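You operate a simulated robot arm through the tools that you are given. There is no shell and no other tool.

Carry out the task below with a simulated two-armed robot. There is one attempt and no reset: what you move stays moved.

## Task
Wipe the air pot's rim, shut the lid and tighten both clamps.
Fine: Use the white pad before the lid comes down and put it back. Leave the valves open. What is to be rubbed or washed off counts as gone when no trace of it is left.

Only the result counts: the job must be done as asked and must still hold three seconds after the hand-in. Knocking over, shifting, dropping, spilling or breaking anything else fails it. Lids that push on must go on centred and level and be pressed home; caps that screw on are set level and turned clockwise until they are tight.

## Robot
Two 7-joint arms with fingered hands on one trunk that stands fixed in place. Base frame: the origin is at the foot of the trunk, x ahead of it, y to its left, z up. Units: mm, degrees, N and s.
The left shoulder is at [70, 162, 1396], the right one opposite. With the tool pointing down near the work surface each hand reaches from about 100 to 780 mm from the base axis, measured 20 degrees to its own side. Payload 4 kg a hand.
The TCP of each hand is the grasp point between the finger pads, 26 mm short of the fingertips. In the tool frame z runs along the fingers and y along their closing line. The gripper opens to 132 mm. The gripper's body begins 73 mm behind the TCP. The gripper is a hand of 4 fingers: y runs from the thumb to the fingers, the wrist lies at [0, 0, -224] in the tool frame, and closing takes about 1.5 s.
Orientation is that of the tool frame in the base frame, as [roll, pitch, yaw] about the fixed x, y, z axes, in that order (R = Rz(yaw) Ry(pitch) Rx(roll)). With the fingers straight down and closing along the base's y, the tool's x points along the base's -x, its y along +y and its z along -z.

## Interface
- The arms move only by the tool move_arm. It takes "left_motion", "right_motion" or both (then of equal length, played together; a hand with none holds still); each is a list of rows, each a list of 6 numbers: the shift along the tool's x, y, z in cm, then the turn, a rotation vector about the tool's x, y, z in rad. In form: [[x, y, z, rx, ry, rz], ...]. A call has 1 to 20 rows; each row shifts and turns the commanded pose from where the row before left it, along the tool's axes as they then stand. "left_claw" and "right_claw" are, for a hand that has rows, the gripper command, from -1 (fully open) to 1 (shut), values between in proportion, set as the call begins (left out, the last holds). Each row takes 0.2 s and may step no farther than 50 mm and 8.6 degrees from the row before; otherwise, or with a gripper value out of range, the whole call is refused. Where a pose cannot be reached the arm comes as near as it can. A force on the tool above 90 N (or 10 N above the force at the start of the call, whichever is more), or a blocked arm, ends the call early, and 0.2 s more pass. The fingers move at their own pace (about 45 mm/s each) and stop on an object; they squeeze with about 24 N. The grip force told is the motor's: it shows also when the fingers shut on nothing. Time passes only in rows, and 0.2 s behind the last, so rows that do not move let the fingers close. It gives the time, the measured TCP pose, the force on the tool (base axes), the opening and the grip force at its end, in the units of the frame above (readings bear some noise), with the torque about the TCP (base axes, N m) and any sound that the robot's microphone picked up.
- Cameras (640 x 400 px; columns grow to the right, rows downward): "scene" is now at [128.4, 38.5, 1621.9]; the picture's right is [0.46, -0.89, 0.00], its down [-0.52, -0.27, -0.81] and it looks along [0.72, 0.37, -0.58] (base axes); focal length 310 px, centre (320, 200). "left" rides on the left gripper at [-73, 6, -94] in its tool frame; the picture's right is [-0.08, -1.00, 0.00], its down [0.79, -0.06, -0.62] and it looks along [0.61, -0.05, 0.79] (tool axes); focal length 230 px, centre (320, 200). "right" rides on the right gripper at [73, 6, -94] in its tool frame; the picture's right is [-0.08, 1.00, 0.00], its down [-0.79, -0.06, -0.62] and it looks along [-0.61, -0.05, 0.79] (tool axes); focal length 230 px, centre (320, 200). There is no depth. A picture from a camera that has moved, and an enlarged one, comes with that camera's place and axes in the base frame and with its lens.
- camera(camera): a new picture of that camera. No time passes.
- lift_body(by): slides the trunk up (or, below 0, down) by that many mm; the arms and the scene camera ride with it, the base frame stays. It gives what a move gives, with no picture.
- set_fingers(finger1, finger2, finger3, thumb_bend, hand): sets how far each is bent, from 0 (flat) to 100 (curled in); at 30 the hand is open as for a grip, at 70 the pads meet at the TCP. One left out holds its place. A second passes; each finger stops where it meets its share of the squeeze, and holds until it gets a number again. A gripper value or a shape takes the hand back. It gives what a move gives, with no picture; readings hold the bend of each and the force on the fingers (four entries, about 0 where the hand has none), thumb and palm.
- grasp_type(shape, hand): the hand has 4 fingers and takes this shape, open, in about a second: jaw (thumb against the fingers, like two jaws); tri (thumb and two fingers); tip (a fingertip pinch); poke (one finger out to press); point (the index stretched); flat (the hand flat); cup (the hand cupped); fist (a fist). The gripper value then closes the fingers along that shape, each until it touches; the sizes above hold for jaw. It gives what a move gives, with no picture.
- aim_head(pan, tilt): turns the head with the scene camera to pan (to the left, within 86 degrees either way) and tilt (down, from -29 to 69), counted from straight ahead of the robot. It gives what a move gives.
- zoom(camera, box): a new picture of the part [left, top, right, bottom] of that camera's present view, enlarged. No time passes.
- job_done(): hands the job in; it is judged then, once.

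Nothing tells you positions but the pictures and the camera data. Unless the task says otherwise, let go and move clear before handing in.

The tools are called after "Call:" as name(argument=value, ...) on one line, values as JSON. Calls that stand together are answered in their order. move_arm: Moves the arms, as the interface text tells. Its arguments: {"type":"object","properties":{"left_motion":{"type":"array","items":{"type":"array","items":{"type":"number"}}},"left_claw":{"type":"number"},"right_motion":{"type":"array","items":{"type":"array","items":{"type":"number"}}},"right_claw":{"type":"number"}},"required":[]} The other tools are called the same way: lift_body (by) slides the trunk up or down; grasp_type (shape, hand) gives the hand a shape; set_fingers (finger1, finger2, finger3, thumb_bend, hand) moves the fingers one by one; aim_head (pan, tilt) turns the head that bears the scene camera; camera (camera) takes a picture; zoom (camera, box) takes an enlarged picture of a part of a camera's view; job_done () hands the job in.

At the start:

```text
time: 0.0
left_ee_pos: [309.2, 372.6, 1384.3]
left_tool_rot: [-180.0, -0.1, -179.9]
left_ft_force: [0.3, -0.8, -0.4]
left_wrist_torque: [-0.02, 0.01, 0.03]
left_width: 131.7
left_grip_force: 0.0
left_shape: jaw
left_bend: [30.0, 30.0, 30.0, 30.0]
left_finger forces: [0.0, 0.1, 0.1, 0.2, 0.1, 0.0]
right_ee_pos: [406.8, 49.4, 1381.6]
right_tool_rot: [-180.0, 0.0, 179.9]
right_ft_force: [-0.2, -0.2, -0.2]
right_wrist_torque: [0.02, 0.03, 0.03]
right_width: 131.8
right_grip_force: 0.1
right_shape: jaw
right_bend: [30.0, 30.0, 30.0, 30.0]
right_finger forces: [0.0, 0.0, 0.0, 0.0, 0.0, 0.0]
trunk travel left (down, up): [-875.0, 65.0]
head pan, tilt: [27.1, 35.6]
```

scene: 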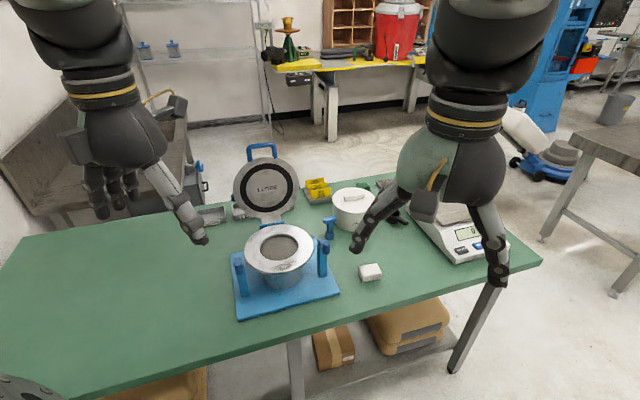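
right: 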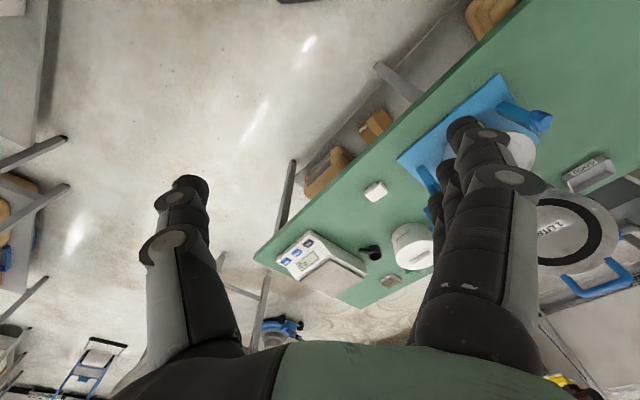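
left: 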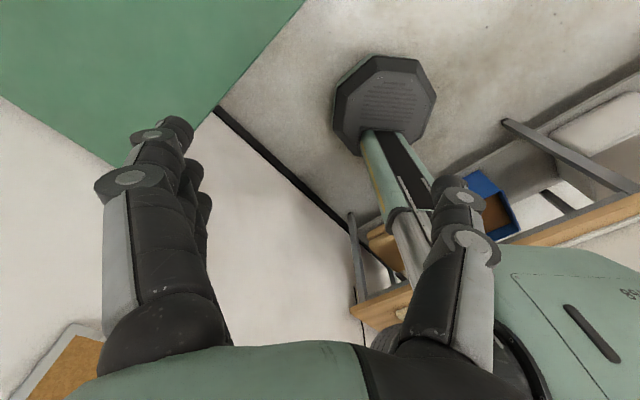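

I see a table with the air pot on a blue base, its hinged lid open behind it, two blue clamps either side, and a white pad to its right. I'll look closer before moving anything.

Call:
zoom(camera="scene", box=[200, 130, 420, 330])

Call:
zoom(camera="scene", box=[225, 200, 345, 325])

Call:
zoom(camera="right", box=[340, 50, 640, 300])

```text
2.00 times, centred on (310, 230) of scene
camera zoom: at [128.4, 38.5, 1621.9], right [0.46, -0.89, 0.0], down [-0.52, -0.27, -0.81], along [0.72, 0.37, -0.58], focal length 620 px, centre (340, 140)
```

zoom: 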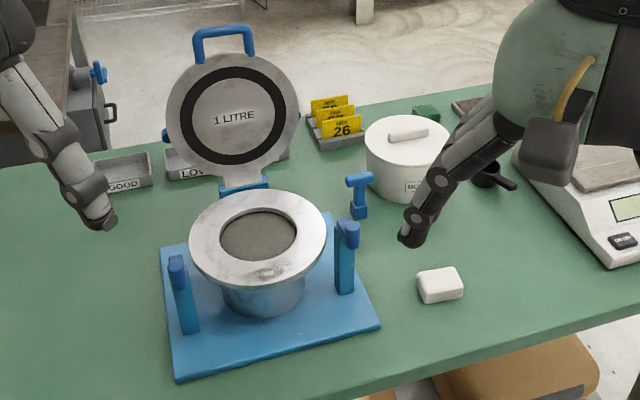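

```text
3.20 times, centred on (285, 262) of scene
camera zoom: at [128.4, 38.5, 1621.9], right [0.46, -0.89, 0.0], down [-0.52, -0.27, -0.81], along [0.72, 0.37, -0.58], focal length 991 px, centre (432, 0)
```

zoom: 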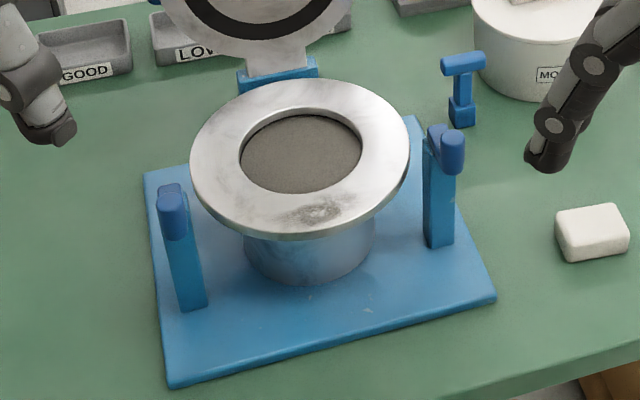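

```text
1.60 times, centred on (490, 175) of right
camera zoom: at [333.7, 54.4, 1476.1], right [0.08, 1.0, 0.0], down [0.79, -0.06, 0.62], along [0.61, -0.05, -0.79], focal length 368 px, centre (48, 240)
```

zoom: 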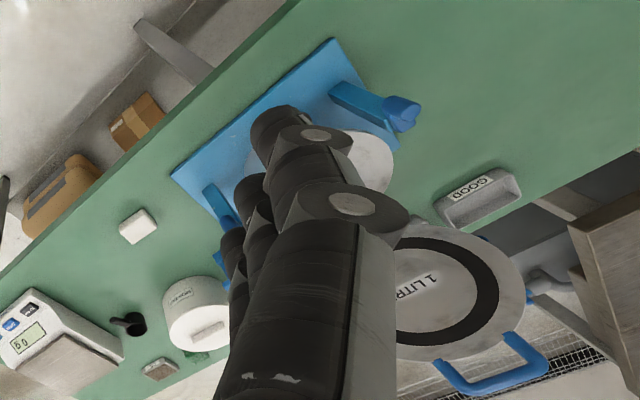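

I see the lid standing open behind the pot, with smudges on the rim and blue T-handles on the two posts. I put the pad near (734, 184, 930). I'll zoom in on the details.

Call:
zoom(camera="scene", box=[240, 218, 320, 268])

Call:
zoom(camera="scene", box=[225, 235, 265, 300])

Call:
zoom(camera="scene", box=[305, 205, 355, 285])

Call:
zoom(camera="scene", box=[225, 135, 315, 235])

Call:
zoom(camera="scene", box=[345, 250, 395, 290])

```text
8.00 times, centred on (280, 243) of scene
camera zoom: at [128.4, 38.5, 1621.9], right [0.46, -0.89, 0.0], down [-0.52, -0.27, -0.81], along [0.72, 0.37, -0.58], focal length 2478 px, centre (640, -144)
```

zoom: 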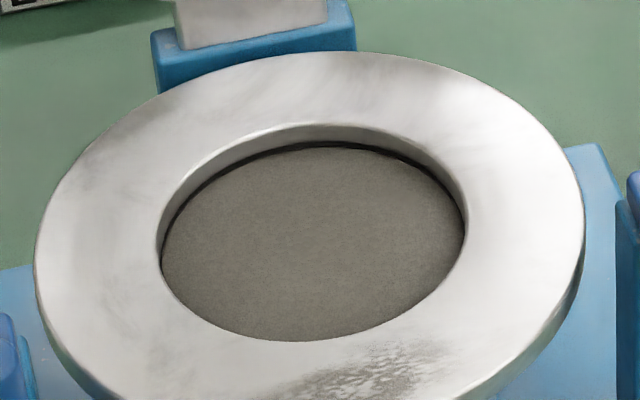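

```text
6.15 times, centred on (245, 268) of scene
camera zoom: at [128.4, 38.5, 1621.9], right [0.46, -0.89, 0.0], down [-0.52, -0.27, -0.81], along [0.72, 0.37, -0.58], focal length 1906 px, centre (782, -215)
```

zoom: 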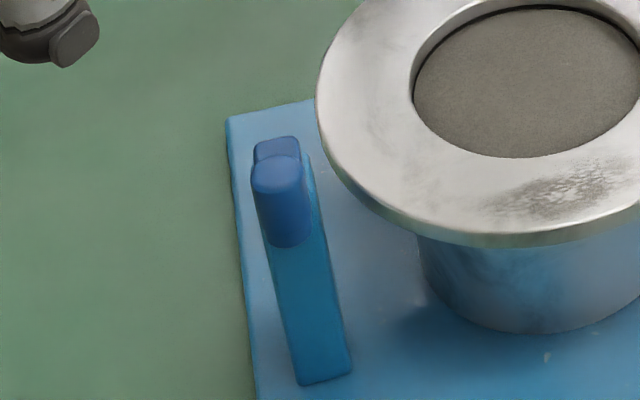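

```text
5.00 times, centred on (330, 245) of scene
camera zoom: at [128.4, 38.5, 1621.9], right [0.46, -0.89, 0.0], down [-0.52, -0.27, -0.81], along [0.72, 0.37, -0.58], focal length 1549 px, centre (270, -25)
```

zoom: 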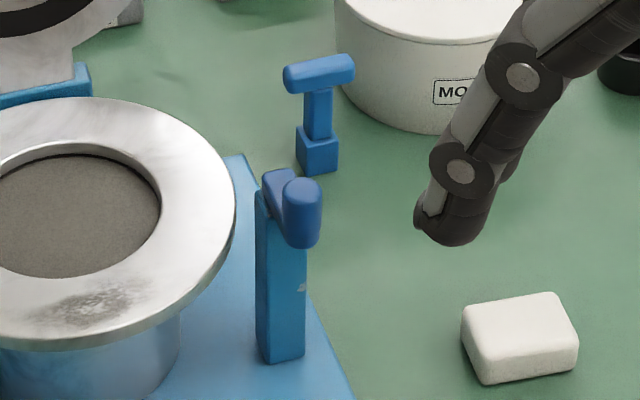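

```text
4.00 times, centred on (270, 185) of scene
camera zoom: at [128.4, 38.5, 1621.9], right [0.46, -0.89, 0.0], down [-0.52, -0.27, -0.81], along [0.72, 0.37, -0.58], focal length 1239 px, centre (520, 260)
```

zoom: 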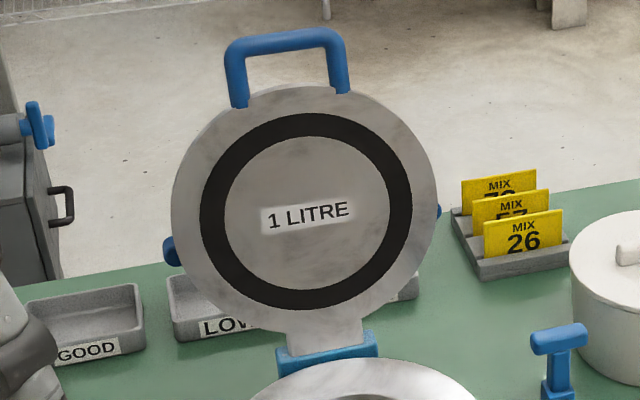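

```text
10.00 times, centred on (370, 270) of scene
camera zoom: at [128.4, 38.5, 1621.9], right [0.46, -0.89, 0.0], down [-0.52, -0.27, -0.81], along [0.72, 0.37, -0.58], focal length 3097 px, centre (-180, -500)
```

zoom: 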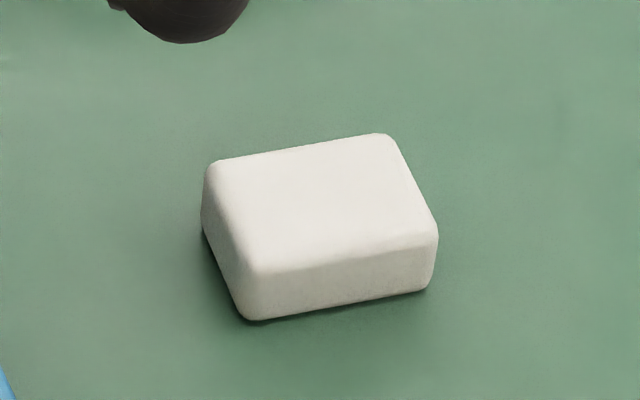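

The table seems turned about 45° to me, with its top near z 915 and the pot around (610, 405). I'll lower the trunk for better reach and a closer view; both hands are clear of the table.

Call:
lift_body(by=-200)

Call:
aim_head(pan=33, tilt=35)

Call:
camera(camera="scene")

Call:
camera(camera="left")

Call:
camera(camera="right")

```text
time: 2.2
left_ee_pos: [309.6, 372.7, 1184.4]
left_tool_rot: [180.0, 0.0, -180.0]
left_ft_force: [0.4, 0.0, -1.1]
left_wrist_torque: [0.02, 0.01, 0.04]
left_width: 131.6
left_grip_force: 0.1
left_shape: jaw
left_bend: [30.0, 30.0, 30.0, 30.0]
left_finger forces: [0.0, 0.1, 0.0, 0.0, 0.1, 0.0]
right_ee_pos: [406.5, 49.0, 1182.2]
right_tool_rot: [-179.9, 0.0, 180.0]
right_ft_force: [0.8, 0.0, 0.1]
right_wrist_torque: [0.0, 0.02, -0.02]
right_width: 131.8
right_grip_force: 0.1
right_shape: jaw
right_bend: [30.0, 30.0, 30.0, 30.0]
right_finger forces: [0.0, 0.0, 0.0, 0.1, 0.0, 0.0]
trunk travel left (down, up): [-675.0, 265.0]
head pan, tilt: [27.1, 35.6]
```

```text
time: 2.8
left_ee_pos: [310.0, 372.6, 1184.2]
left_tool_rot: [180.0, -0.1, -180.0]
left_ft_force: [-0.1, 0.6, 1.0]
left_wrist_torque: [-0.01, 0.01, 0.02]
left_width: 131.9
left_grip_force: 0.0
left_shape: jaw
left_bend: [30.0, 30.0, 30.0, 30.0]
left_finger forces: [0.0, 0.0, 0.0, 0.0, 0.1, 0.0]
right_ee_pos: [407.8, 48.7, 1181.9]
right_tool_rot: [179.9, -0.1, 179.9]
right_ft_force: [0.2, -0.1, 0.0]
right_wrist_torque: [0.03, -0.01, -0.03]
right_width: 131.9
right_grip_force: 0.1
right_shape: jaw
right_bend: [30.0, 30.0, 30.0, 30.0]
right_finger forces: [0.0, 0.0, 0.1, 0.0, 0.1, 0.0]
trunk travel left (down, up): [-675.0, 265.0]
head pan, tilt: [33.0, 35.0]
```

```text
taken
camera scene: at [124.1, 46.4, 1422.9], right [0.54, -0.84, 0.0], down [-0.48, -0.31, -0.82], along [0.69, 0.45, -0.57], focal length 310 px, centre (320, 200)
```

scene: 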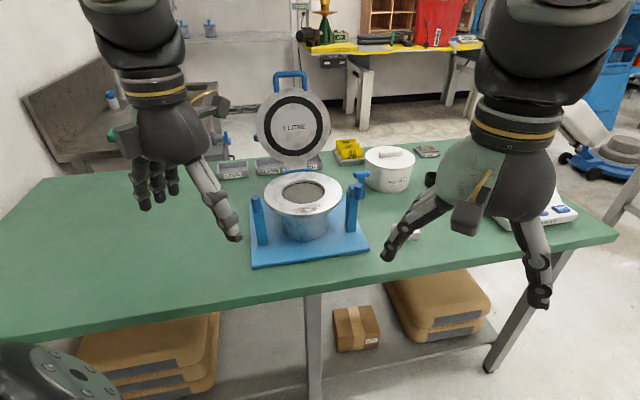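

```text
taken
camera left: at [382.0, 376.9, 1277.6], right [0.08, -1.0, 0.0], down [-0.79, -0.06, 0.62], along [-0.61, -0.05, -0.79], focal length 230 px, centre (320, 200)
```

left: 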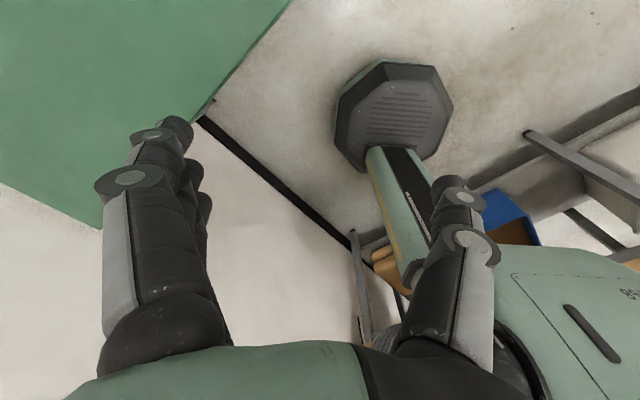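

```text
taken
camera right: at [333.6, 54.3, 1276.1], right [0.08, 1.0, 0.0], down [0.79, -0.06, 0.62], along [0.61, -0.05, -0.79], focal length 230 px, centre (320, 200)
```

right: 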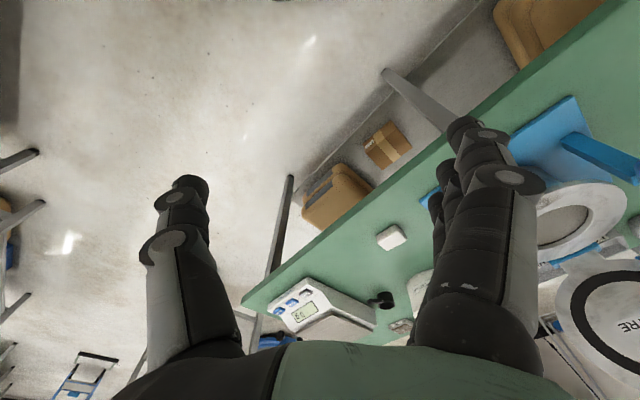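

The lower view shows the clamps and lid from a flatter angle. I'll zoom in on the clamps to work out how they act.

Call:
zoom(camera="scene", box=[235, 165, 385, 275])

Call:
zoom(camera="scene", box=[240, 185, 290, 255])

Call:
zoom(camera="scene", box=[330, 160, 380, 240])

Call:
zoom(camera="scene", box=[240, 60, 350, 190])

```text
3.64 times, centred on (310, 220) of scene
camera zoom: at [124.1, 46.4, 1422.9], right [0.54, -0.84, 0.0], down [-0.48, -0.31, -0.82], along [0.69, 0.45, -0.57], focal length 1126 px, centre (356, 127)
```

zoom: 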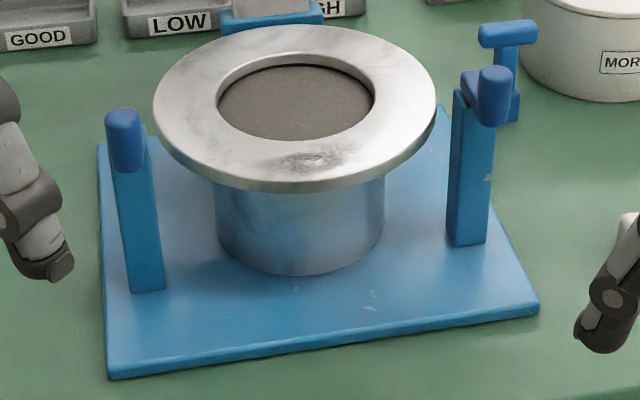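

```text
5.71 times, centred on (265, 220) of scene
camera zoom: at [124.1, 46.4, 1422.9], right [0.54, -0.84, 0.0], down [-0.48, -0.31, -0.82], along [0.69, 0.45, -0.57], focal length 1770 px, centre (634, 86)
```

zoom: 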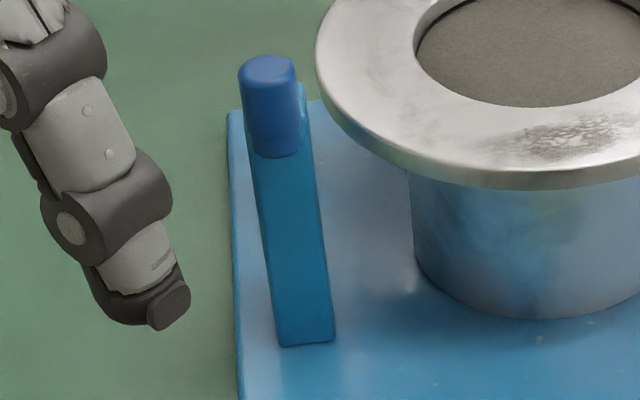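

```text
5.00 times, centred on (355, 200) of scene
camera zoom: at [124.1, 46.4, 1422.9], right [0.54, -0.84, 0.0], down [-0.48, -0.31, -0.82], along [0.69, 0.45, -0.57], focal length 1549 px, centre (145, 200)
```

zoom: 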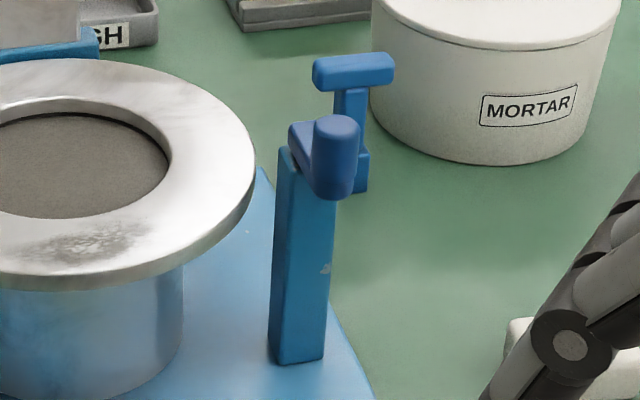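

```text
3.08 times, centred on (295, 125) of scene
camera zoom: at [124.1, 46.4, 1422.9], right [0.54, -0.84, 0.0], down [-0.48, -0.31, -0.82], along [0.69, 0.45, -0.57], focal length 953 px, centre (397, 431)
```

zoom: 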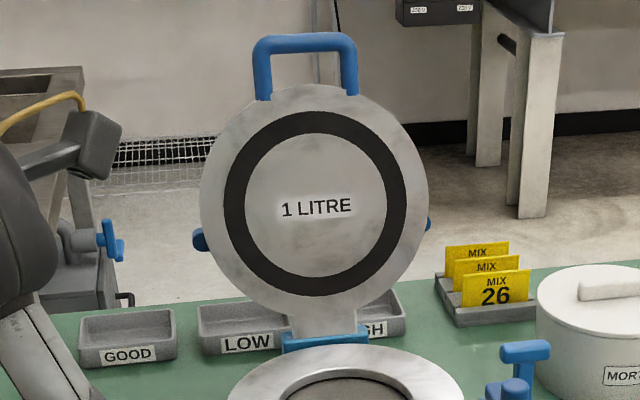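

The posts seem to stand about 215 mm apart in front of the pot, with short arms on top ending in knobs. I'll bring the right hand over, turned to face the pot squarely, and use its camera for a close look.

Call:
move_arm(right_motion=[[-1.57, 4.35, -0.5, 0, 0, 0], [-1.57, 4.35, -0.5, 0, 0, 0], [-1.57, 4.35, -0.5, 0, 0, 0], [-1.57, 4.35, -0.5, 0, 0, 0], [-1.57, 4.35, -0.5, 0, 0, 0], [-1.57, 4.35, -0.5, 0, 0, 0], [0, 0, 0, 0, 0, -0.128], [0, 0, 0, 0, 0, -0.128], [0, 0, 0, 0, 0, -0.128], [0, 0, 0, 0, 0, -0.128], [0, 0, 0, 0, 0, -0.128], [0, 0, 0, 0, 0, -0.128]])

Call:
camera(camera="right")

Call:
camera(camera="scene")

```text
time: 5.6
left_ee_pos: [308.5, 373.9, 1186.0]
left_tool_rot: [180.0, 0.1, -180.0]
left_ft_force: [0.3, 0.0, 0.3]
left_wrist_torque: [-0.03, 0.02, 0.0]
left_width: 131.7
left_grip_force: 0.1
left_shape: jaw
left_bend: [30.0, 30.0, 30.0, 30.0]
left_finger forces: [0.0, 0.1, 0.0, 0.1, 0.0, 0.0]
right_ee_pos: [450.5, 180.0, 1248.0]
right_tool_rot: [176.7, 3.6, -138.0]
right_ft_force: [0.4, -0.4, -0.2]
right_wrist_torque: [0.0, -0.02, 0.02]
right_width: 132.0
right_grip_force: 0.0
right_shape: jaw
right_bend: [30.0, 30.0, 30.0, 30.0]
right_finger forces: [0.1, 0.0, 0.1, 0.1, 0.1, 0.0]
right hand out of reach, approached as far as the arm can: row 4, 5, 6
trunk travel left (down, up): [-675.0, 265.0]
head pan, tilt: [33.0, 35.0]
stopped in row 12 (right hand): the arm was blocked; the commanded pose is now the measured one
```

```text
taken
camera right: at [391.8, 127.9, 1336.8], right [-0.61, 0.79, 0.06], down [0.62, 0.43, 0.66], along [0.49, 0.44, -0.75], focal length 230 px, centre (320, 200)
```

right: 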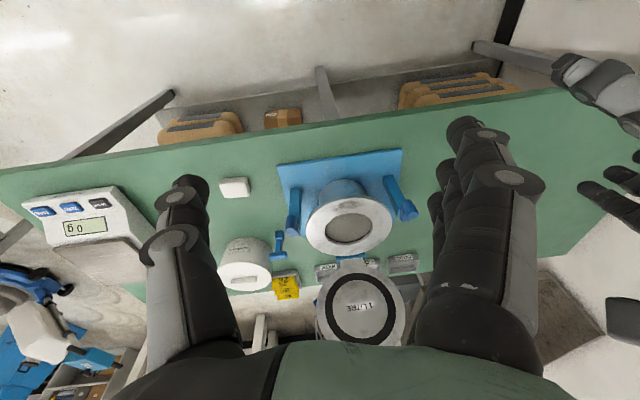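

```text
taken
camera scene: at [124.0, 46.4, 1422.9], right [0.55, -0.84, 0.0], down [-0.48, -0.31, -0.82], along [0.69, 0.45, -0.57], focal length 310 px, centre (320, 200)
```

scene: 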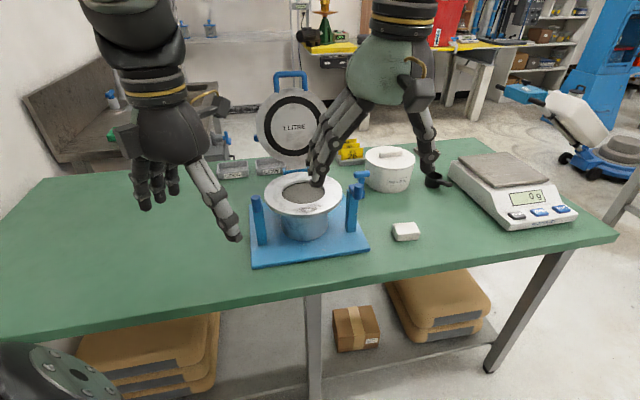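

The right hand stopped short at (450, 180, 1248), but its camera now has a clear view of the pot, pad and clamps. I'll zoom in there.

Call:
zoom(camera="right", box=[270, 140, 430, 260])

Call:
zoom(camera="right", box=[365, 165, 425, 225])

Call:
zoom(camera="right", box=[260, 180, 320, 265])

Call:
zoom(camera="right", box=[205, 165, 265, 205])

Call:
zoom(camera="right", box=[300, 240, 420, 350])

```text
3.33 times, centred on (350, 200) of right
camera zoom: at [391.8, 127.9, 1336.8], right [-0.61, 0.79, 0.06], down [0.62, 0.43, 0.66], along [0.49, 0.44, -0.75], focal length 767 px, centre (220, 200)
```

zoom: 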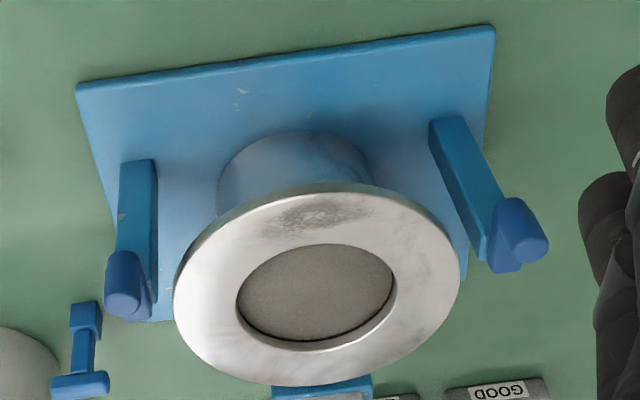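

```text
6.67 times, centred on (395, 195) of right
camera zoom: at [391.8, 127.9, 1336.8], right [-0.61, 0.79, 0.06], down [0.62, 0.43, 0.66], along [0.49, 0.44, -0.75], focal length 1534 px, centre (-180, 233)
```

zoom: 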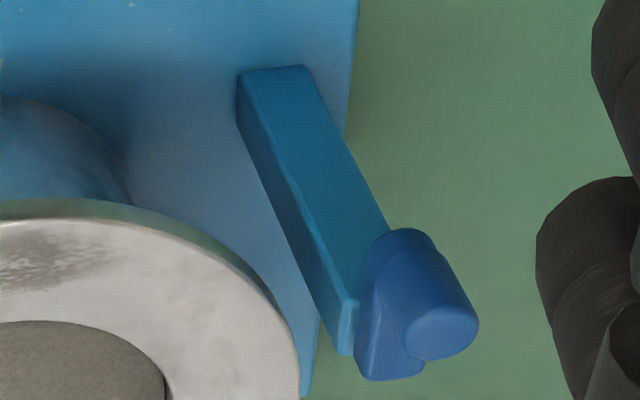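

```text
4.71 times, centred on (290, 222) of right
camera zoom: at [391.8, 127.9, 1336.8], right [-0.61, 0.79, 0.06], down [0.62, 0.43, 0.66], along [0.49, 0.44, -0.75], focal length 1083 px, centre (461, 94)
```

zoom: 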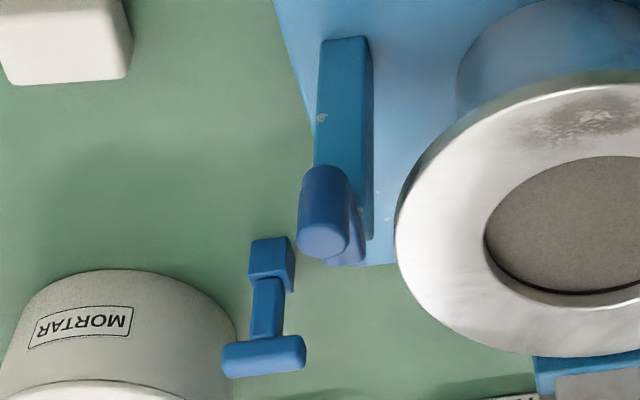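

```text
10.00 times, centred on (235, 185) of right
camera zoom: at [391.8, 127.9, 1336.8], right [-0.61, 0.79, 0.06], down [0.62, 0.43, 0.66], along [0.49, 0.44, -0.75], focal length 2301 px, centre (1170, 350)
```

zoom: 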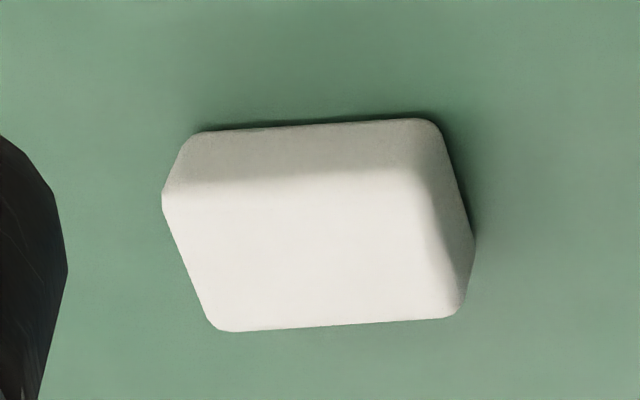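

```text
3.64 times, centred on (360, 295) of right
camera zoom: at [391.8, 127.9, 1336.8], right [-0.61, 0.79, 0.06], down [0.62, 0.43, 0.66], along [0.49, 0.44, -0.75], focal length 837 px, centre (174, -146)
```

zoom: 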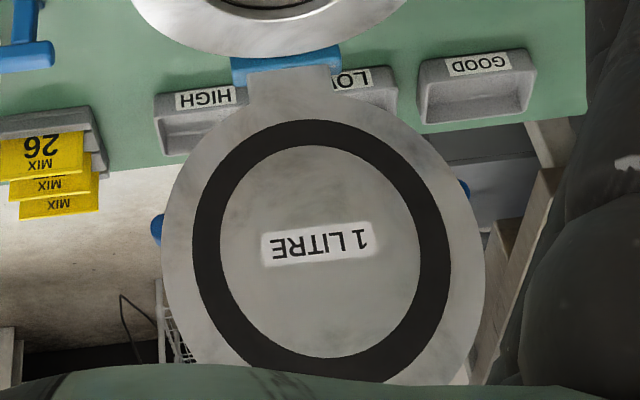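

I now put the pot's rim centre near (656, 444, 978) and the table near z 868, turned 45°, with the pad around (770, 196, 885). The right arm would be in the left arm's way, so I'll park it off to the right.

Call:
move_arm(right_motion=[[3.9, -2.06, 0, 0, 0, 0], [3.9, -2.06, 0, 0, 0, 0], [3.9, -2.06, 0, 0, 0, 0], [3.9, -2.06, 0, 0, 0, 0], [3.9, -2.06, 0, 0, 0, 0], [3.9, -2.06, 0, 0, 0, 0], [3.9, -2.06, 0, 0, 0, 0], [3.9, -2.06, 0, 0, 0, 0]])

Call:
camera(camera="right")

Call:
camera(camera="scene")

Call:
zoom(camera="scene", box=[376, 206, 436, 246])

Call:
zoom(camera="scene", box=[262, 165, 342, 215])

```text
time: 7.4
left_ee_pos: [307.1, 370.7, 1186.7]
left_tool_rot: [179.9, 0.1, -179.9]
left_ft_force: [0.4, -0.6, -0.1]
left_wrist_torque: [0.0, -0.01, -0.01]
left_width: 131.9
left_grip_force: 0.1
left_shape: jaw
left_bend: [30.0, 30.0, 30.0, 30.0]
left_finger forces: [0.0, 0.0, 0.0, 0.0, 0.0, 0.0]
right_ee_pos: [328.1, -153.7, 1219.0]
right_tool_rot: [177.0, 3.3, -137.7]
right_ft_force: [-0.1, -0.3, 0.9]
right_wrist_torque: [0.02, -0.04, -0.03]
right_width: 131.8
right_grip_force: 0.1
right_shape: jaw
right_bend: [30.0, 30.0, 30.0, 30.0]
right_finger forces: [0.1, 0.1, 0.1, 0.1, 0.0, 0.1]
trunk travel left (down, up): [-675.0, 265.0]
head pan, tilt: [33.0, 35.0]
```

```text
taken
camera right: at [269.1, -204.8, 1308.6], right [-0.61, 0.79, 0.06], down [0.62, 0.43, 0.66], along [0.49, 0.44, -0.75], focal length 230 px, centre (320, 200)
```

right: 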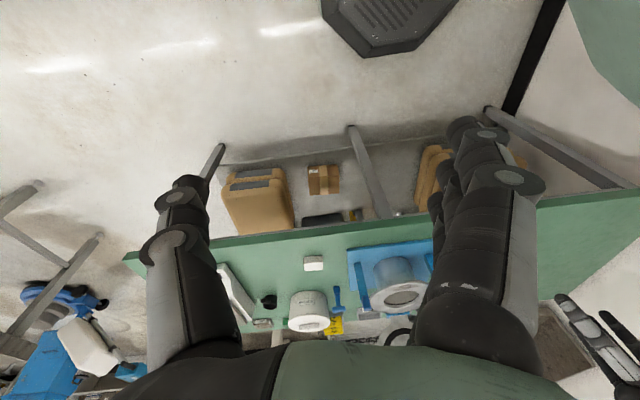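

```text
taken
camera scene: at [121.8, 43.9, 1423.2], right [0.55, -0.84, 0.0], down [-0.48, -0.31, -0.82], along [0.69, 0.45, -0.57], focal length 310 px, centre (320, 200)
```

scene: 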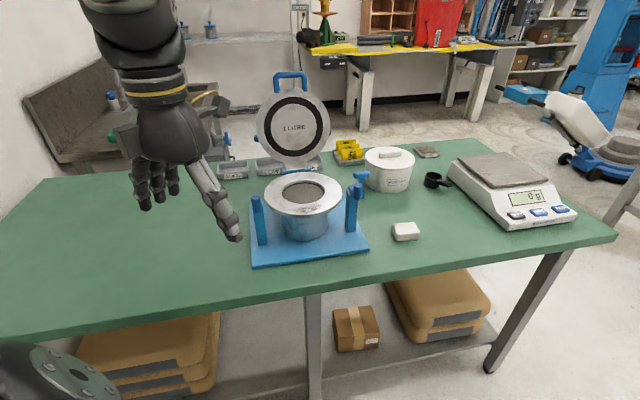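

```text
10.00 times, centred on (406, 226) of scene
camera zoom: at [121.8, 43.9, 1423.2], right [0.55, -0.84, 0.0], down [-0.48, -0.31, -0.82], along [0.69, 0.45, -0.57], focal length 3097 px, centre (-540, -60)
```

zoom: 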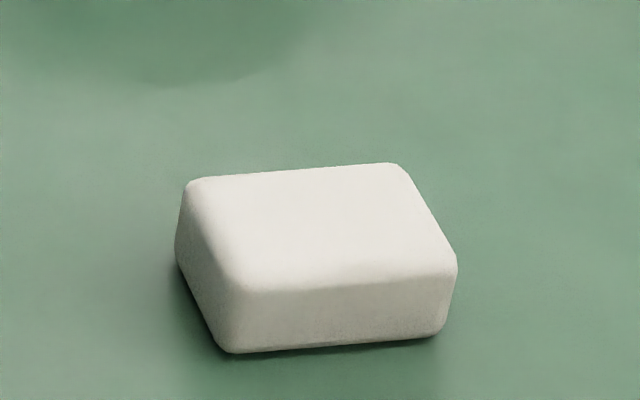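

```text
8.00 times, centred on (302, 190) of scene
camera zoom: at [121.8, 43.9, 1423.2], right [0.55, -0.84, 0.0], down [-0.48, -0.31, -0.82], along [0.69, 0.45, -0.57], focal length 2478 px, centre (464, 280)
```

zoom: 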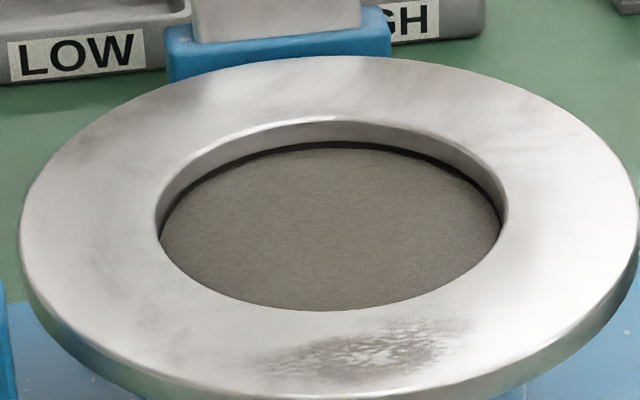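

The scene view gives the pad centre at about (777, 197), 58×45×25 mm, with its long axis near −53° and the table at z≈865. I'll lower the trunk a bit more for reach, then bring the left hand toward the pad by an outside route.

Call:
lift_body(by=-80)

Call:
move_arm(left_motion=[[-3.8, -2.24, 0.29, 0, 0, 0], [-3.8, -2.24, 0.29, 0, 0, 0], [-3.8, -2.24, 0.29, 0, 0, 0], [-3.8, -2.24, 0.29, 0, 0, 0], [-3.8, -2.24, 0.29, 0, 0, 0], [-3.8, -2.24, 0.29, 0, 0, 0], [-3.8, -2.24, 0.29, 0, 0, 0], [-3.8, -2.24, 0.29, 0, 0, 0], [-3.8, -2.24, 0.29, 0, 0, 0], [0, 0, 0, 0, 0, -0.129], [0, 0, 0, 0, 0, -0.129], [0, 0, 0, 0, 0, -0.129], [0, 0, 0, 0, 0, -0.129], [0, 0, 0, 0, 0, -0.129]])

Call:
camera(camera="scene")

Call:
camera(camera="left")

```text
time: 8.6
left_ee_pos: [309.1, 373.7, 1104.9]
left_tool_rot: [180.0, 0.0, -179.9]
left_ft_force: [0.3, -0.3, 1.0]
left_wrist_torque: [0.0, -0.01, -0.02]
left_width: 131.9
left_grip_force: 0.1
left_shape: jaw
left_bend: [30.0, 30.0, 30.0, 30.0]
left_finger forces: [0.1, 0.1, 0.1, 0.1, 0.0, 0.1]
right_ee_pos: [329.2, -149.2, 1138.5]
right_tool_rot: [176.8, 3.1, -137.8]
right_ft_force: [0.3, -0.5, -0.9]
right_wrist_torque: [-0.02, 0.0, -0.02]
right_width: 131.8
right_grip_force: 0.1
right_shape: jaw
right_bend: [30.0, 30.0, 30.0, 30.0]
right_finger forces: [0.1, 0.1, 0.1, 0.0, 0.0, 0.0]
trunk travel left (down, up): [-595.0, 345.0]
head pan, tilt: [33.0, 35.0]
```

```text
time: 11.6
left_ee_pos: [545.9, 238.0, 1017.9]
left_tool_rot: [-179.8, 0.0, -142.8]
left_ft_force: [-0.1, -0.9, -0.1]
left_wrist_torque: [0.04, 0.05, 0.01]
left_width: 131.8
left_grip_force: 0.0
left_shape: jaw
left_bend: [30.0, 30.0, 30.0, 30.0]
left_finger forces: [0.0, 0.1, 0.0, 0.0, 0.1, 0.0]
left hand out of reach, approached as far as the arm can: row 6, 7, 8, 9
right_ee_pos: [329.9, -150.8, 1139.0]
right_tool_rot: [176.8, 3.1, -137.7]
right_ft_force: [0.0, 0.8, -0.7]
right_wrist_torque: [-0.02, 0.03, 0.01]
right_width: 131.9
right_grip_force: 0.1
right_shape: jaw
right_bend: [30.0, 30.0, 30.0, 30.0]
right_finger forces: [0.1, 0.0, 0.0, 0.1, 0.0, 0.1]
trunk travel left (down, up): [-595.0, 345.0]
head pan, tilt: [33.0, 35.0]
```

```text
taken
camera scene: at [124.3, 46.4, 1342.8], right [0.55, -0.84, 0.0], down [-0.48, -0.31, -0.82], along [0.69, 0.45, -0.57], focal length 310 px, centre (320, 200)
```

scene: 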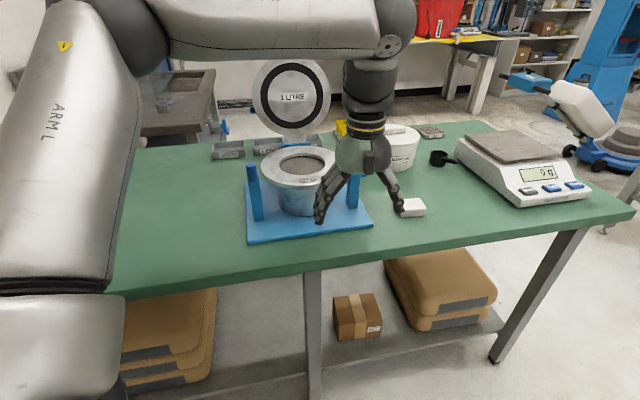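

```text
taken
camera left: at [600.2, 284.7, 1109.9], right [0.66, -0.75, 0.0], down [-0.59, -0.52, 0.62], along [-0.46, -0.41, -0.79], focal length 230 px, centre (320, 200)
```

left: 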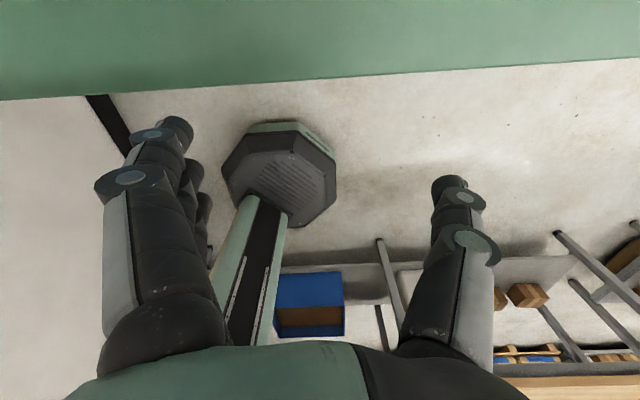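

The left hand reached only (546, 238, 1018): with the shoulder this low the wrist can't bend enough, so lowering the trunk was the wrong way. I'll raise it back, tilt the hand forward about 20° and go toward the pad.

Call:
lift_body(by=280)

Call:
move_arm(left_motion=[[0, 0, 0, 0, -0.117, 0], [0, 0, 0, 0, -0.117, 0], [0, 0, 0, 0, -0.117, 0], [-0.44, -2.34, 3.78, 0, 0, 0], [-0.44, -2.34, 3.78, 0, 0, 0], [-0.44, -2.34, 3.78, 0, 0, 0], [-0.44, -2.34, 3.78, 0, 0, 0], [-0.44, -2.34, 3.78, 0, 0, 0], [-0.44, -2.34, 3.78, 0, 0, 0], [-0.44, -2.34, 3.78, 0, 0, 0]])

Call:
aim_head(pan=27, tilt=40)

Call:
camera(camera="scene")

Call:
camera(camera="left")

```text
time: 14.4
left_ee_pos: [545.3, 237.1, 1296.5]
left_tool_rot: [-179.7, 0.0, -143.1]
left_ft_force: [0.9, 0.1, 0.6]
left_wrist_torque: [0.07, -0.04, 0.0]
left_width: 132.2
left_grip_force: 0.1
left_shape: jaw
left_bend: [30.0, 30.0, 30.0, 30.0]
left_finger forces: [0.0, 0.0, 0.0, 0.0, 0.0, 0.0]
right_ee_pos: [330.1, -149.6, 1418.6]
right_tool_rot: [176.9, 3.2, -137.8]
right_ft_force: [-0.1, -0.9, 0.4]
right_wrist_torque: [0.01, 0.01, -0.03]
right_width: 131.9
right_grip_force: 0.1
right_shape: jaw
right_bend: [30.0, 30.0, 30.0, 30.0]
right_finger forces: [0.0, 0.1, 0.1, 0.0, 0.0, 0.1]
trunk travel left (down, up): [-875.0, 65.0]
head pan, tilt: [33.0, 35.0]
```

```text
time: 16.6
left_ee_pos: [634.5, 296.4, 1101.1]
left_tool_rot: [-179.4, 20.1, -142.9]
left_ft_force: [0.1, 0.9, -1.1]
left_wrist_torque: [0.03, 0.01, -0.02]
left_width: 132.0
left_grip_force: 0.1
left_shape: jaw
left_bend: [30.0, 30.0, 30.0, 30.0]
left_finger forces: [0.0, 0.0, 0.0, 0.0, 0.1, 0.1]
left hand out of reach, approached as far as the arm can: row 4, 5, 6, 7, 8, 9, 10
right_ee_pos: [331.4, -149.6, 1419.1]
right_tool_rot: [177.0, 3.1, -137.9]
right_ft_force: [-0.7, 0.0, -0.1]
right_wrist_torque: [0.0, -0.02, -0.04]
right_width: 131.9
right_grip_force: 0.1
right_shape: jaw
right_bend: [30.0, 30.0, 30.0, 30.0]
right_finger forces: [0.0, 0.1, 0.0, 0.0, 0.1, 0.0]
trunk travel left (down, up): [-875.0, 65.0]
head pan, tilt: [33.0, 35.0]
```

```text
time: 17.3
left_ee_pos: [633.7, 296.6, 1101.2]
left_tool_rot: [-179.6, 20.0, -142.9]
left_ft_force: [0.1, -0.5, -0.1]
left_wrist_torque: [0.02, 0.01, -0.01]
left_width: 132.0
left_grip_force: 0.1
left_shape: jaw
left_bend: [30.0, 30.0, 30.0, 30.0]
left_finger forces: [0.0, 0.0, 0.0, 0.1, 0.0, 0.0]
right_ee_pos: [329.9, -149.3, 1418.8]
right_tool_rot: [176.8, 3.2, -137.9]
right_ft_force: [-0.3, 0.6, -0.2]
right_wrist_torque: [0.01, 0.01, -0.01]
right_width: 131.5
right_grip_force: 0.0
right_shape: jaw
right_bend: [30.0, 30.0, 30.0, 30.0]
right_finger forces: [0.0, 0.0, 0.0, 0.0, 0.0, 0.1]
trunk travel left (down, up): [-875.0, 65.0]
head pan, tilt: [27.0, 40.0]
```

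```text
taken
camera scene: at [126.2, 37.2, 1615.3], right [0.45, -0.89, 0.0], down [-0.57, -0.29, -0.77], along [0.68, 0.35, -0.64], focal length 310 px, centre (320, 200)
```

scene: 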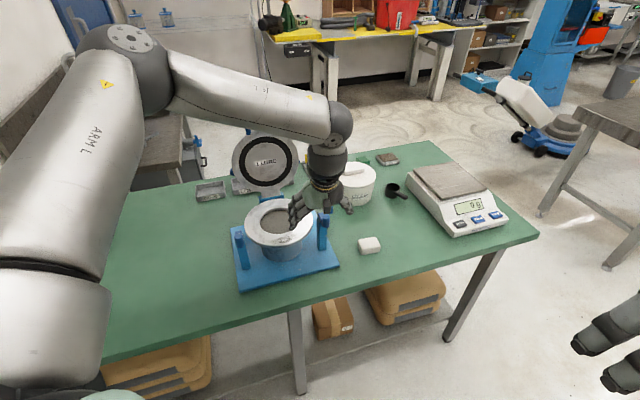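

```text
taken
camera left: at [658.3, 321.3, 1213.2], right [0.66, -0.75, 0.03], down [-0.72, -0.62, 0.31], along [-0.21, -0.23, -0.95], focal length 230 px, centre (320, 200)
```

left: 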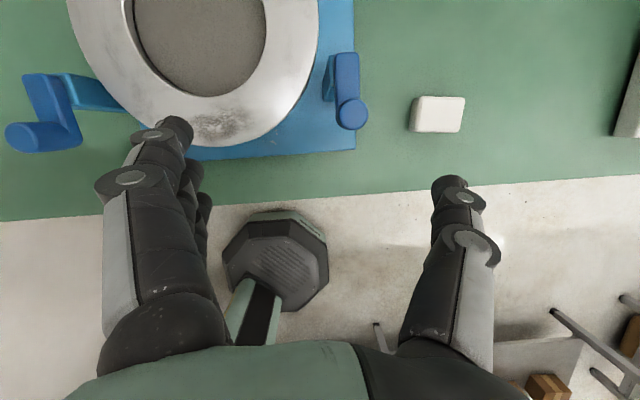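

The left camera now looks straight down on the rim smudge, the right clamp and the pad. The hand stopped at (634, 296, 1101), so I'll zoom in on this view, then move right and down, where reach should be better.

Call:
zoom(camera="left", box=[0, 40, 160, 180])

Call:
zoom(camera="left", box=[300, 30, 480, 150])

Call:
move_arm(left_motion=[[1.18, -3.95, 1.35, 0, 0, 0], [1.18, -3.95, 1.35, 0, 0, 0], [1.18, -3.95, 1.35, 0, 0, 0], [0.39, -0.6, 3.4, 0, 0, 0], [0.39, -0.6, 3.4, 0, 0, 0], [0.39, -0.6, 3.4, 0, 0, 0]])

Call:
camera(camera="scene")

Call:
camera(camera="left")

```text
2.86 times, centred on (80, 110) of left
camera zoom: at [658.3, 321.3, 1213.2], right [0.66, -0.75, 0.03], down [-0.72, -0.62, 0.31], along [-0.21, -0.23, -0.95], focal length 657 px, centre (1006, 457)
```

zoom: 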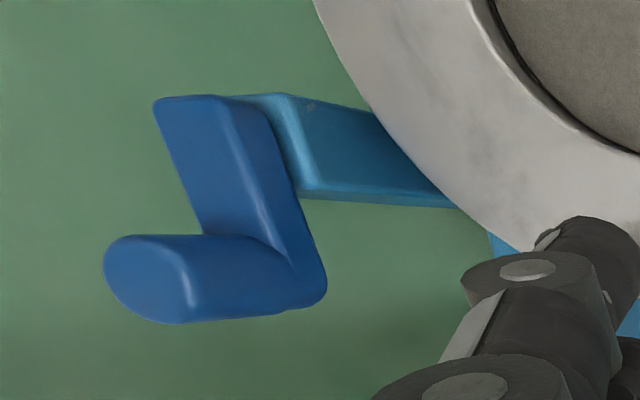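

```text
3.33 times, centred on (390, 90) of left
camera zoom: at [658.3, 321.3, 1213.2], right [0.66, -0.75, 0.03], down [-0.72, -0.62, 0.31], along [-0.21, -0.23, -0.95], focal length 767 px, centre (87, 567)
```

zoom: 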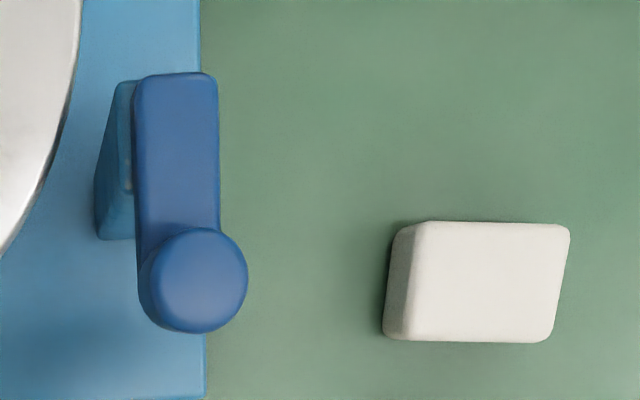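

```text
time: 18.7
left_ee_pos: [603.6, 316.7, 1041.7]
left_tool_rot: [-179.6, 20.1, -142.9]
left_ft_force: [0.1, -0.4, 0.3]
left_wrist_torque: [-0.04, -0.02, -0.01]
left_width: 131.8
left_grip_force: 0.2
left_shape: jaw
left_bend: [30.0, 30.0, 30.0, 30.0]
left_finger forces: [0.0, 0.1, 0.0, 0.1, 0.1, 0.0]
left hand out of reach, approached as far as the arm can: row 1, 2, 3, 4, 5, 6
right_ee_pos: [330.7, -149.8, 1418.5]
right_tool_rot: [176.9, 3.1, -137.8]
right_ft_force: [0.1, 0.9, -0.5]
right_wrist_torque: [0.02, -0.01, -0.02]
right_width: 131.6
right_grip_force: 0.1
right_shape: jaw
right_bend: [30.0, 30.0, 30.0, 30.0]
right_finger forces: [0.1, 0.1, 0.0, 0.0, 0.1, 0.1]
trunk travel left (down, up): [-875.0, 65.0]
head pan, tilt: [27.0, 40.0]
```

```text
taken
camera scene: at [126.0, 37.2, 1615.3], right [0.45, -0.89, 0.0], down [-0.57, -0.29, -0.77], along [0.68, 0.35, -0.64], focal length 310 px, centre (320, 200)
```

scene: 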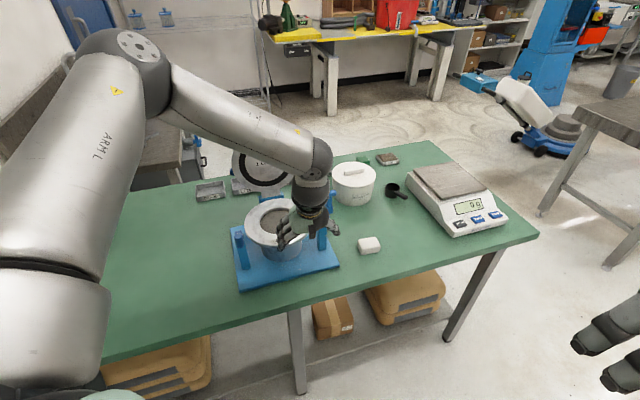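

```text
taken
camera left: at [628.8, 341.8, 1153.1], right [0.66, -0.75, 0.03], down [-0.72, -0.62, 0.31], along [-0.21, -0.23, -0.95], focal length 230 px, centre (320, 200)
```

left: 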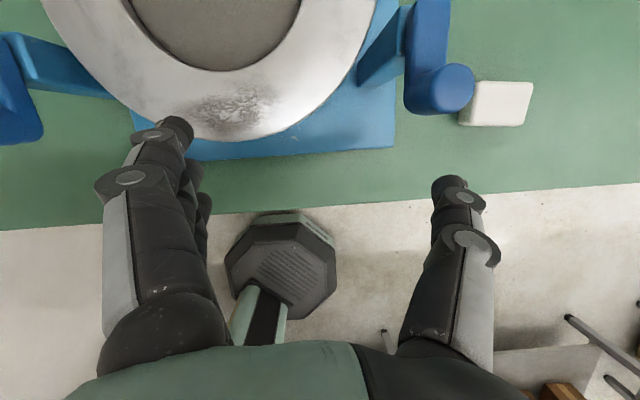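

The hand slid along a limit instead of moving right, so yaw −143° seems bad for this arm. I'll go up, undo the tilt and turn the other way to yaw ~127°, gripping the pad across its short side, which should suit the forearm better.

Call:
move_arm(left_motion=[[-1.5, 0, -4.2, 0, 0, 0], [-1.5, 0, -4.2, 0, 0, 0], [-1.0, 0, -3.0, 0, 0, 0], [0, 0, 0, 0, 0.117, 0], [0, 0, 0, 0, 0.117, 0], [0, 0, 0, 0, 0.117, 0], [0, 0, 0, 0, 0, 0.143], [0, 0, 0, 0, 0, 0.143], [0, 0, 0, 0, 0, 0.143], [0, 0, 0, 0, 0, 0.143], [0, 0, 0, 0, 0, 0.143], [0, 0, 0, 0, 0, 0.143], [0, 0, 0, 0, 0, 0.143], [0, 0, 0, 0, 0, 0.143], [0, 0, 0, 0, 0, 0.143], [0, 0, 0, 0, 0, 0.143], [0, 0, 0, 0, 0, 0.143]])

Call:
camera(camera="scene")

Call:
camera(camera="left")

```text
time: 22.3
left_ee_pos: [543.8, 294.3, 1153.0]
left_tool_rot: [179.4, 0.9, 127.6]
left_ft_force: [-0.5, 0.6, 0.5]
left_wrist_torque: [-0.01, -0.03, 0.02]
left_width: 132.1
left_grip_force: 0.0
left_shape: jaw
left_bend: [30.0, 30.0, 30.0, 30.0]
left_finger forces: [0.1, 0.0, 0.0, 0.1, 0.0, 0.0]
left hand out of reach, approached as far as the arm can: row 16, 17
right_ee_pos: [326.1, -150.5, 1419.6]
right_tool_rot: [177.0, 3.3, -137.8]
right_ft_force: [-1.2, -0.8, 0.7]
right_wrist_torque: [0.01, -0.02, -0.02]
right_width: 131.9
right_grip_force: 0.1
right_shape: jaw
right_bend: [30.0, 30.0, 30.0, 30.0]
right_finger forces: [0.0, 0.1, 0.1, 0.0, 0.1, 0.0]
trunk travel left (down, up): [-875.0, 65.0]
head pan, tilt: [27.0, 40.0]
```

```text
taken
camera scene: at [122.8, 36.1, 1615.6], right [0.45, -0.89, 0.0], down [-0.57, -0.29, -0.77], along [0.68, 0.35, -0.64], focal length 310 px, centre (320, 200)
```

scene: 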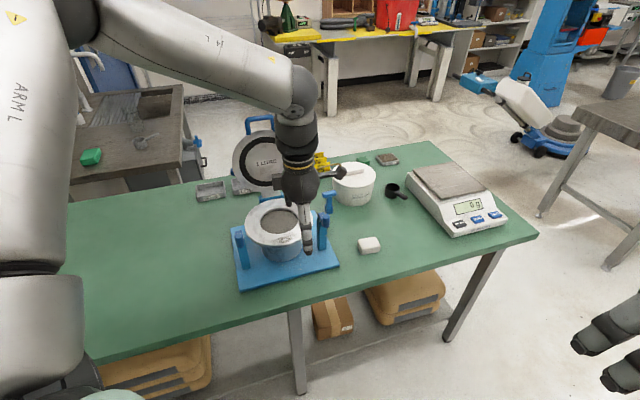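

```text
taken
camera left: at [591.1, 239.7, 1247.4], right [-0.74, -0.67, -0.01], down [-0.54, 0.59, 0.6], along [-0.4, 0.45, -0.8], focal length 230 px, centre (320, 200)
```

left: 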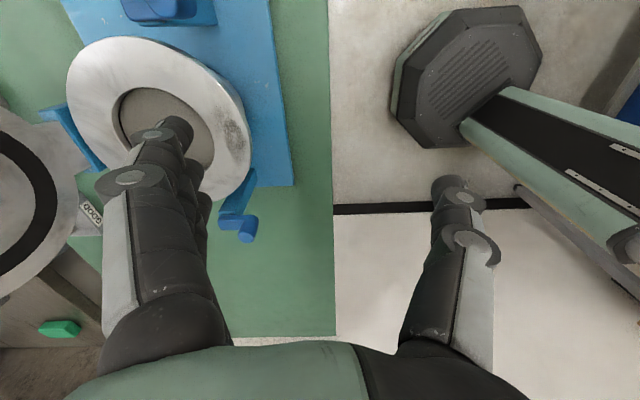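

At yaw 127° it hits a limit again with the arm folded high. I'll see how far it gets moving outward and down, turning part of the way back to about 152°.

Call:
move_arm(left_motion=[[0, 0, 0, 0, 0, -0.145], [0, 0, 0, 0, 0, -0.145], [0, 0, 0, 0, 0, -0.145], [-3.47, -0.31, 1.46, 0, 0, 0], [-3.47, -0.31, 1.46, 0, 0, 0], [-3.47, -0.31, 1.46, 0, 0, 0], [-3.47, -0.31, 1.46, 0, 0, 0], [-3.47, -0.31, 1.46, 0, 0, 0]])

Call:
camera(camera="scene")

Call:
camera(camera="left")

```text
time: 24.1
left_ee_pos: [597.9, 261.9, 1118.3]
left_tool_rot: [-179.9, 0.4, 151.9]
left_ft_force: [-0.1, -0.3, 0.1]
left_wrist_torque: [0.01, -0.01, -0.01]
left_width: 131.9
left_grip_force: 0.1
left_shape: jaw
left_bend: [30.0, 30.0, 30.0, 30.0]
left_finger forces: [0.0, 0.1, 0.1, 0.1, 0.0, 0.0]
left hand out of reach, approached as far as the arm can: row 5, 6, 7, 8
right_ee_pos: [331.5, -150.3, 1417.7]
right_tool_rot: [177.0, 3.1, -137.8]
right_ft_force: [0.5, 0.0, -0.4]
right_wrist_torque: [-0.01, -0.02, 0.03]
right_width: 132.0
right_grip_force: 0.1
right_shape: jaw
right_bend: [30.0, 30.0, 30.0, 30.0]
right_finger forces: [0.1, 0.0, 0.0, 0.1, 0.0, 0.0]
trunk travel left (down, up): [-875.0, 65.0]
head pan, tilt: [27.0, 40.0]
```

```text
taken
camera scene: at [127.9, 36.9, 1615.1], right [0.45, -0.89, 0.0], down [-0.57, -0.29, -0.77], along [0.68, 0.35, -0.64], focal length 310 px, centre (320, 200)
```

scene: 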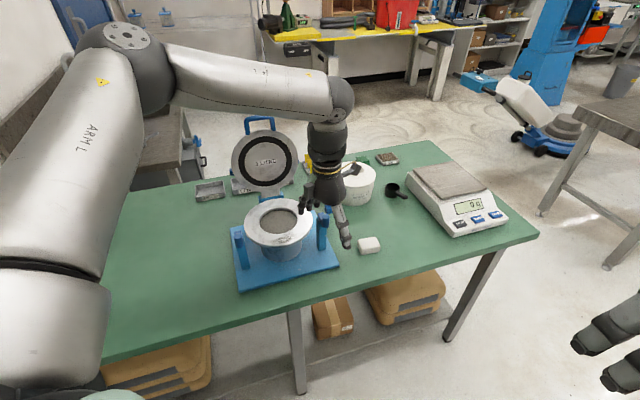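

```text
taken
camera left: at [664.2, 231.3, 1212.0], right [-0.4, -0.92, 0.0], down [-0.72, 0.32, 0.61], along [-0.56, 0.24, -0.79], focal length 230 px, centre (320, 200)
```

left: 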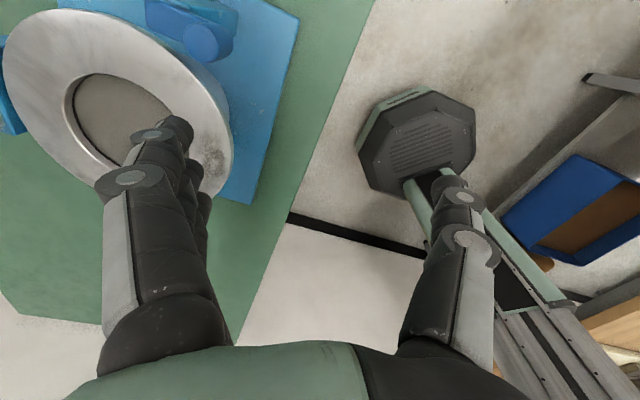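

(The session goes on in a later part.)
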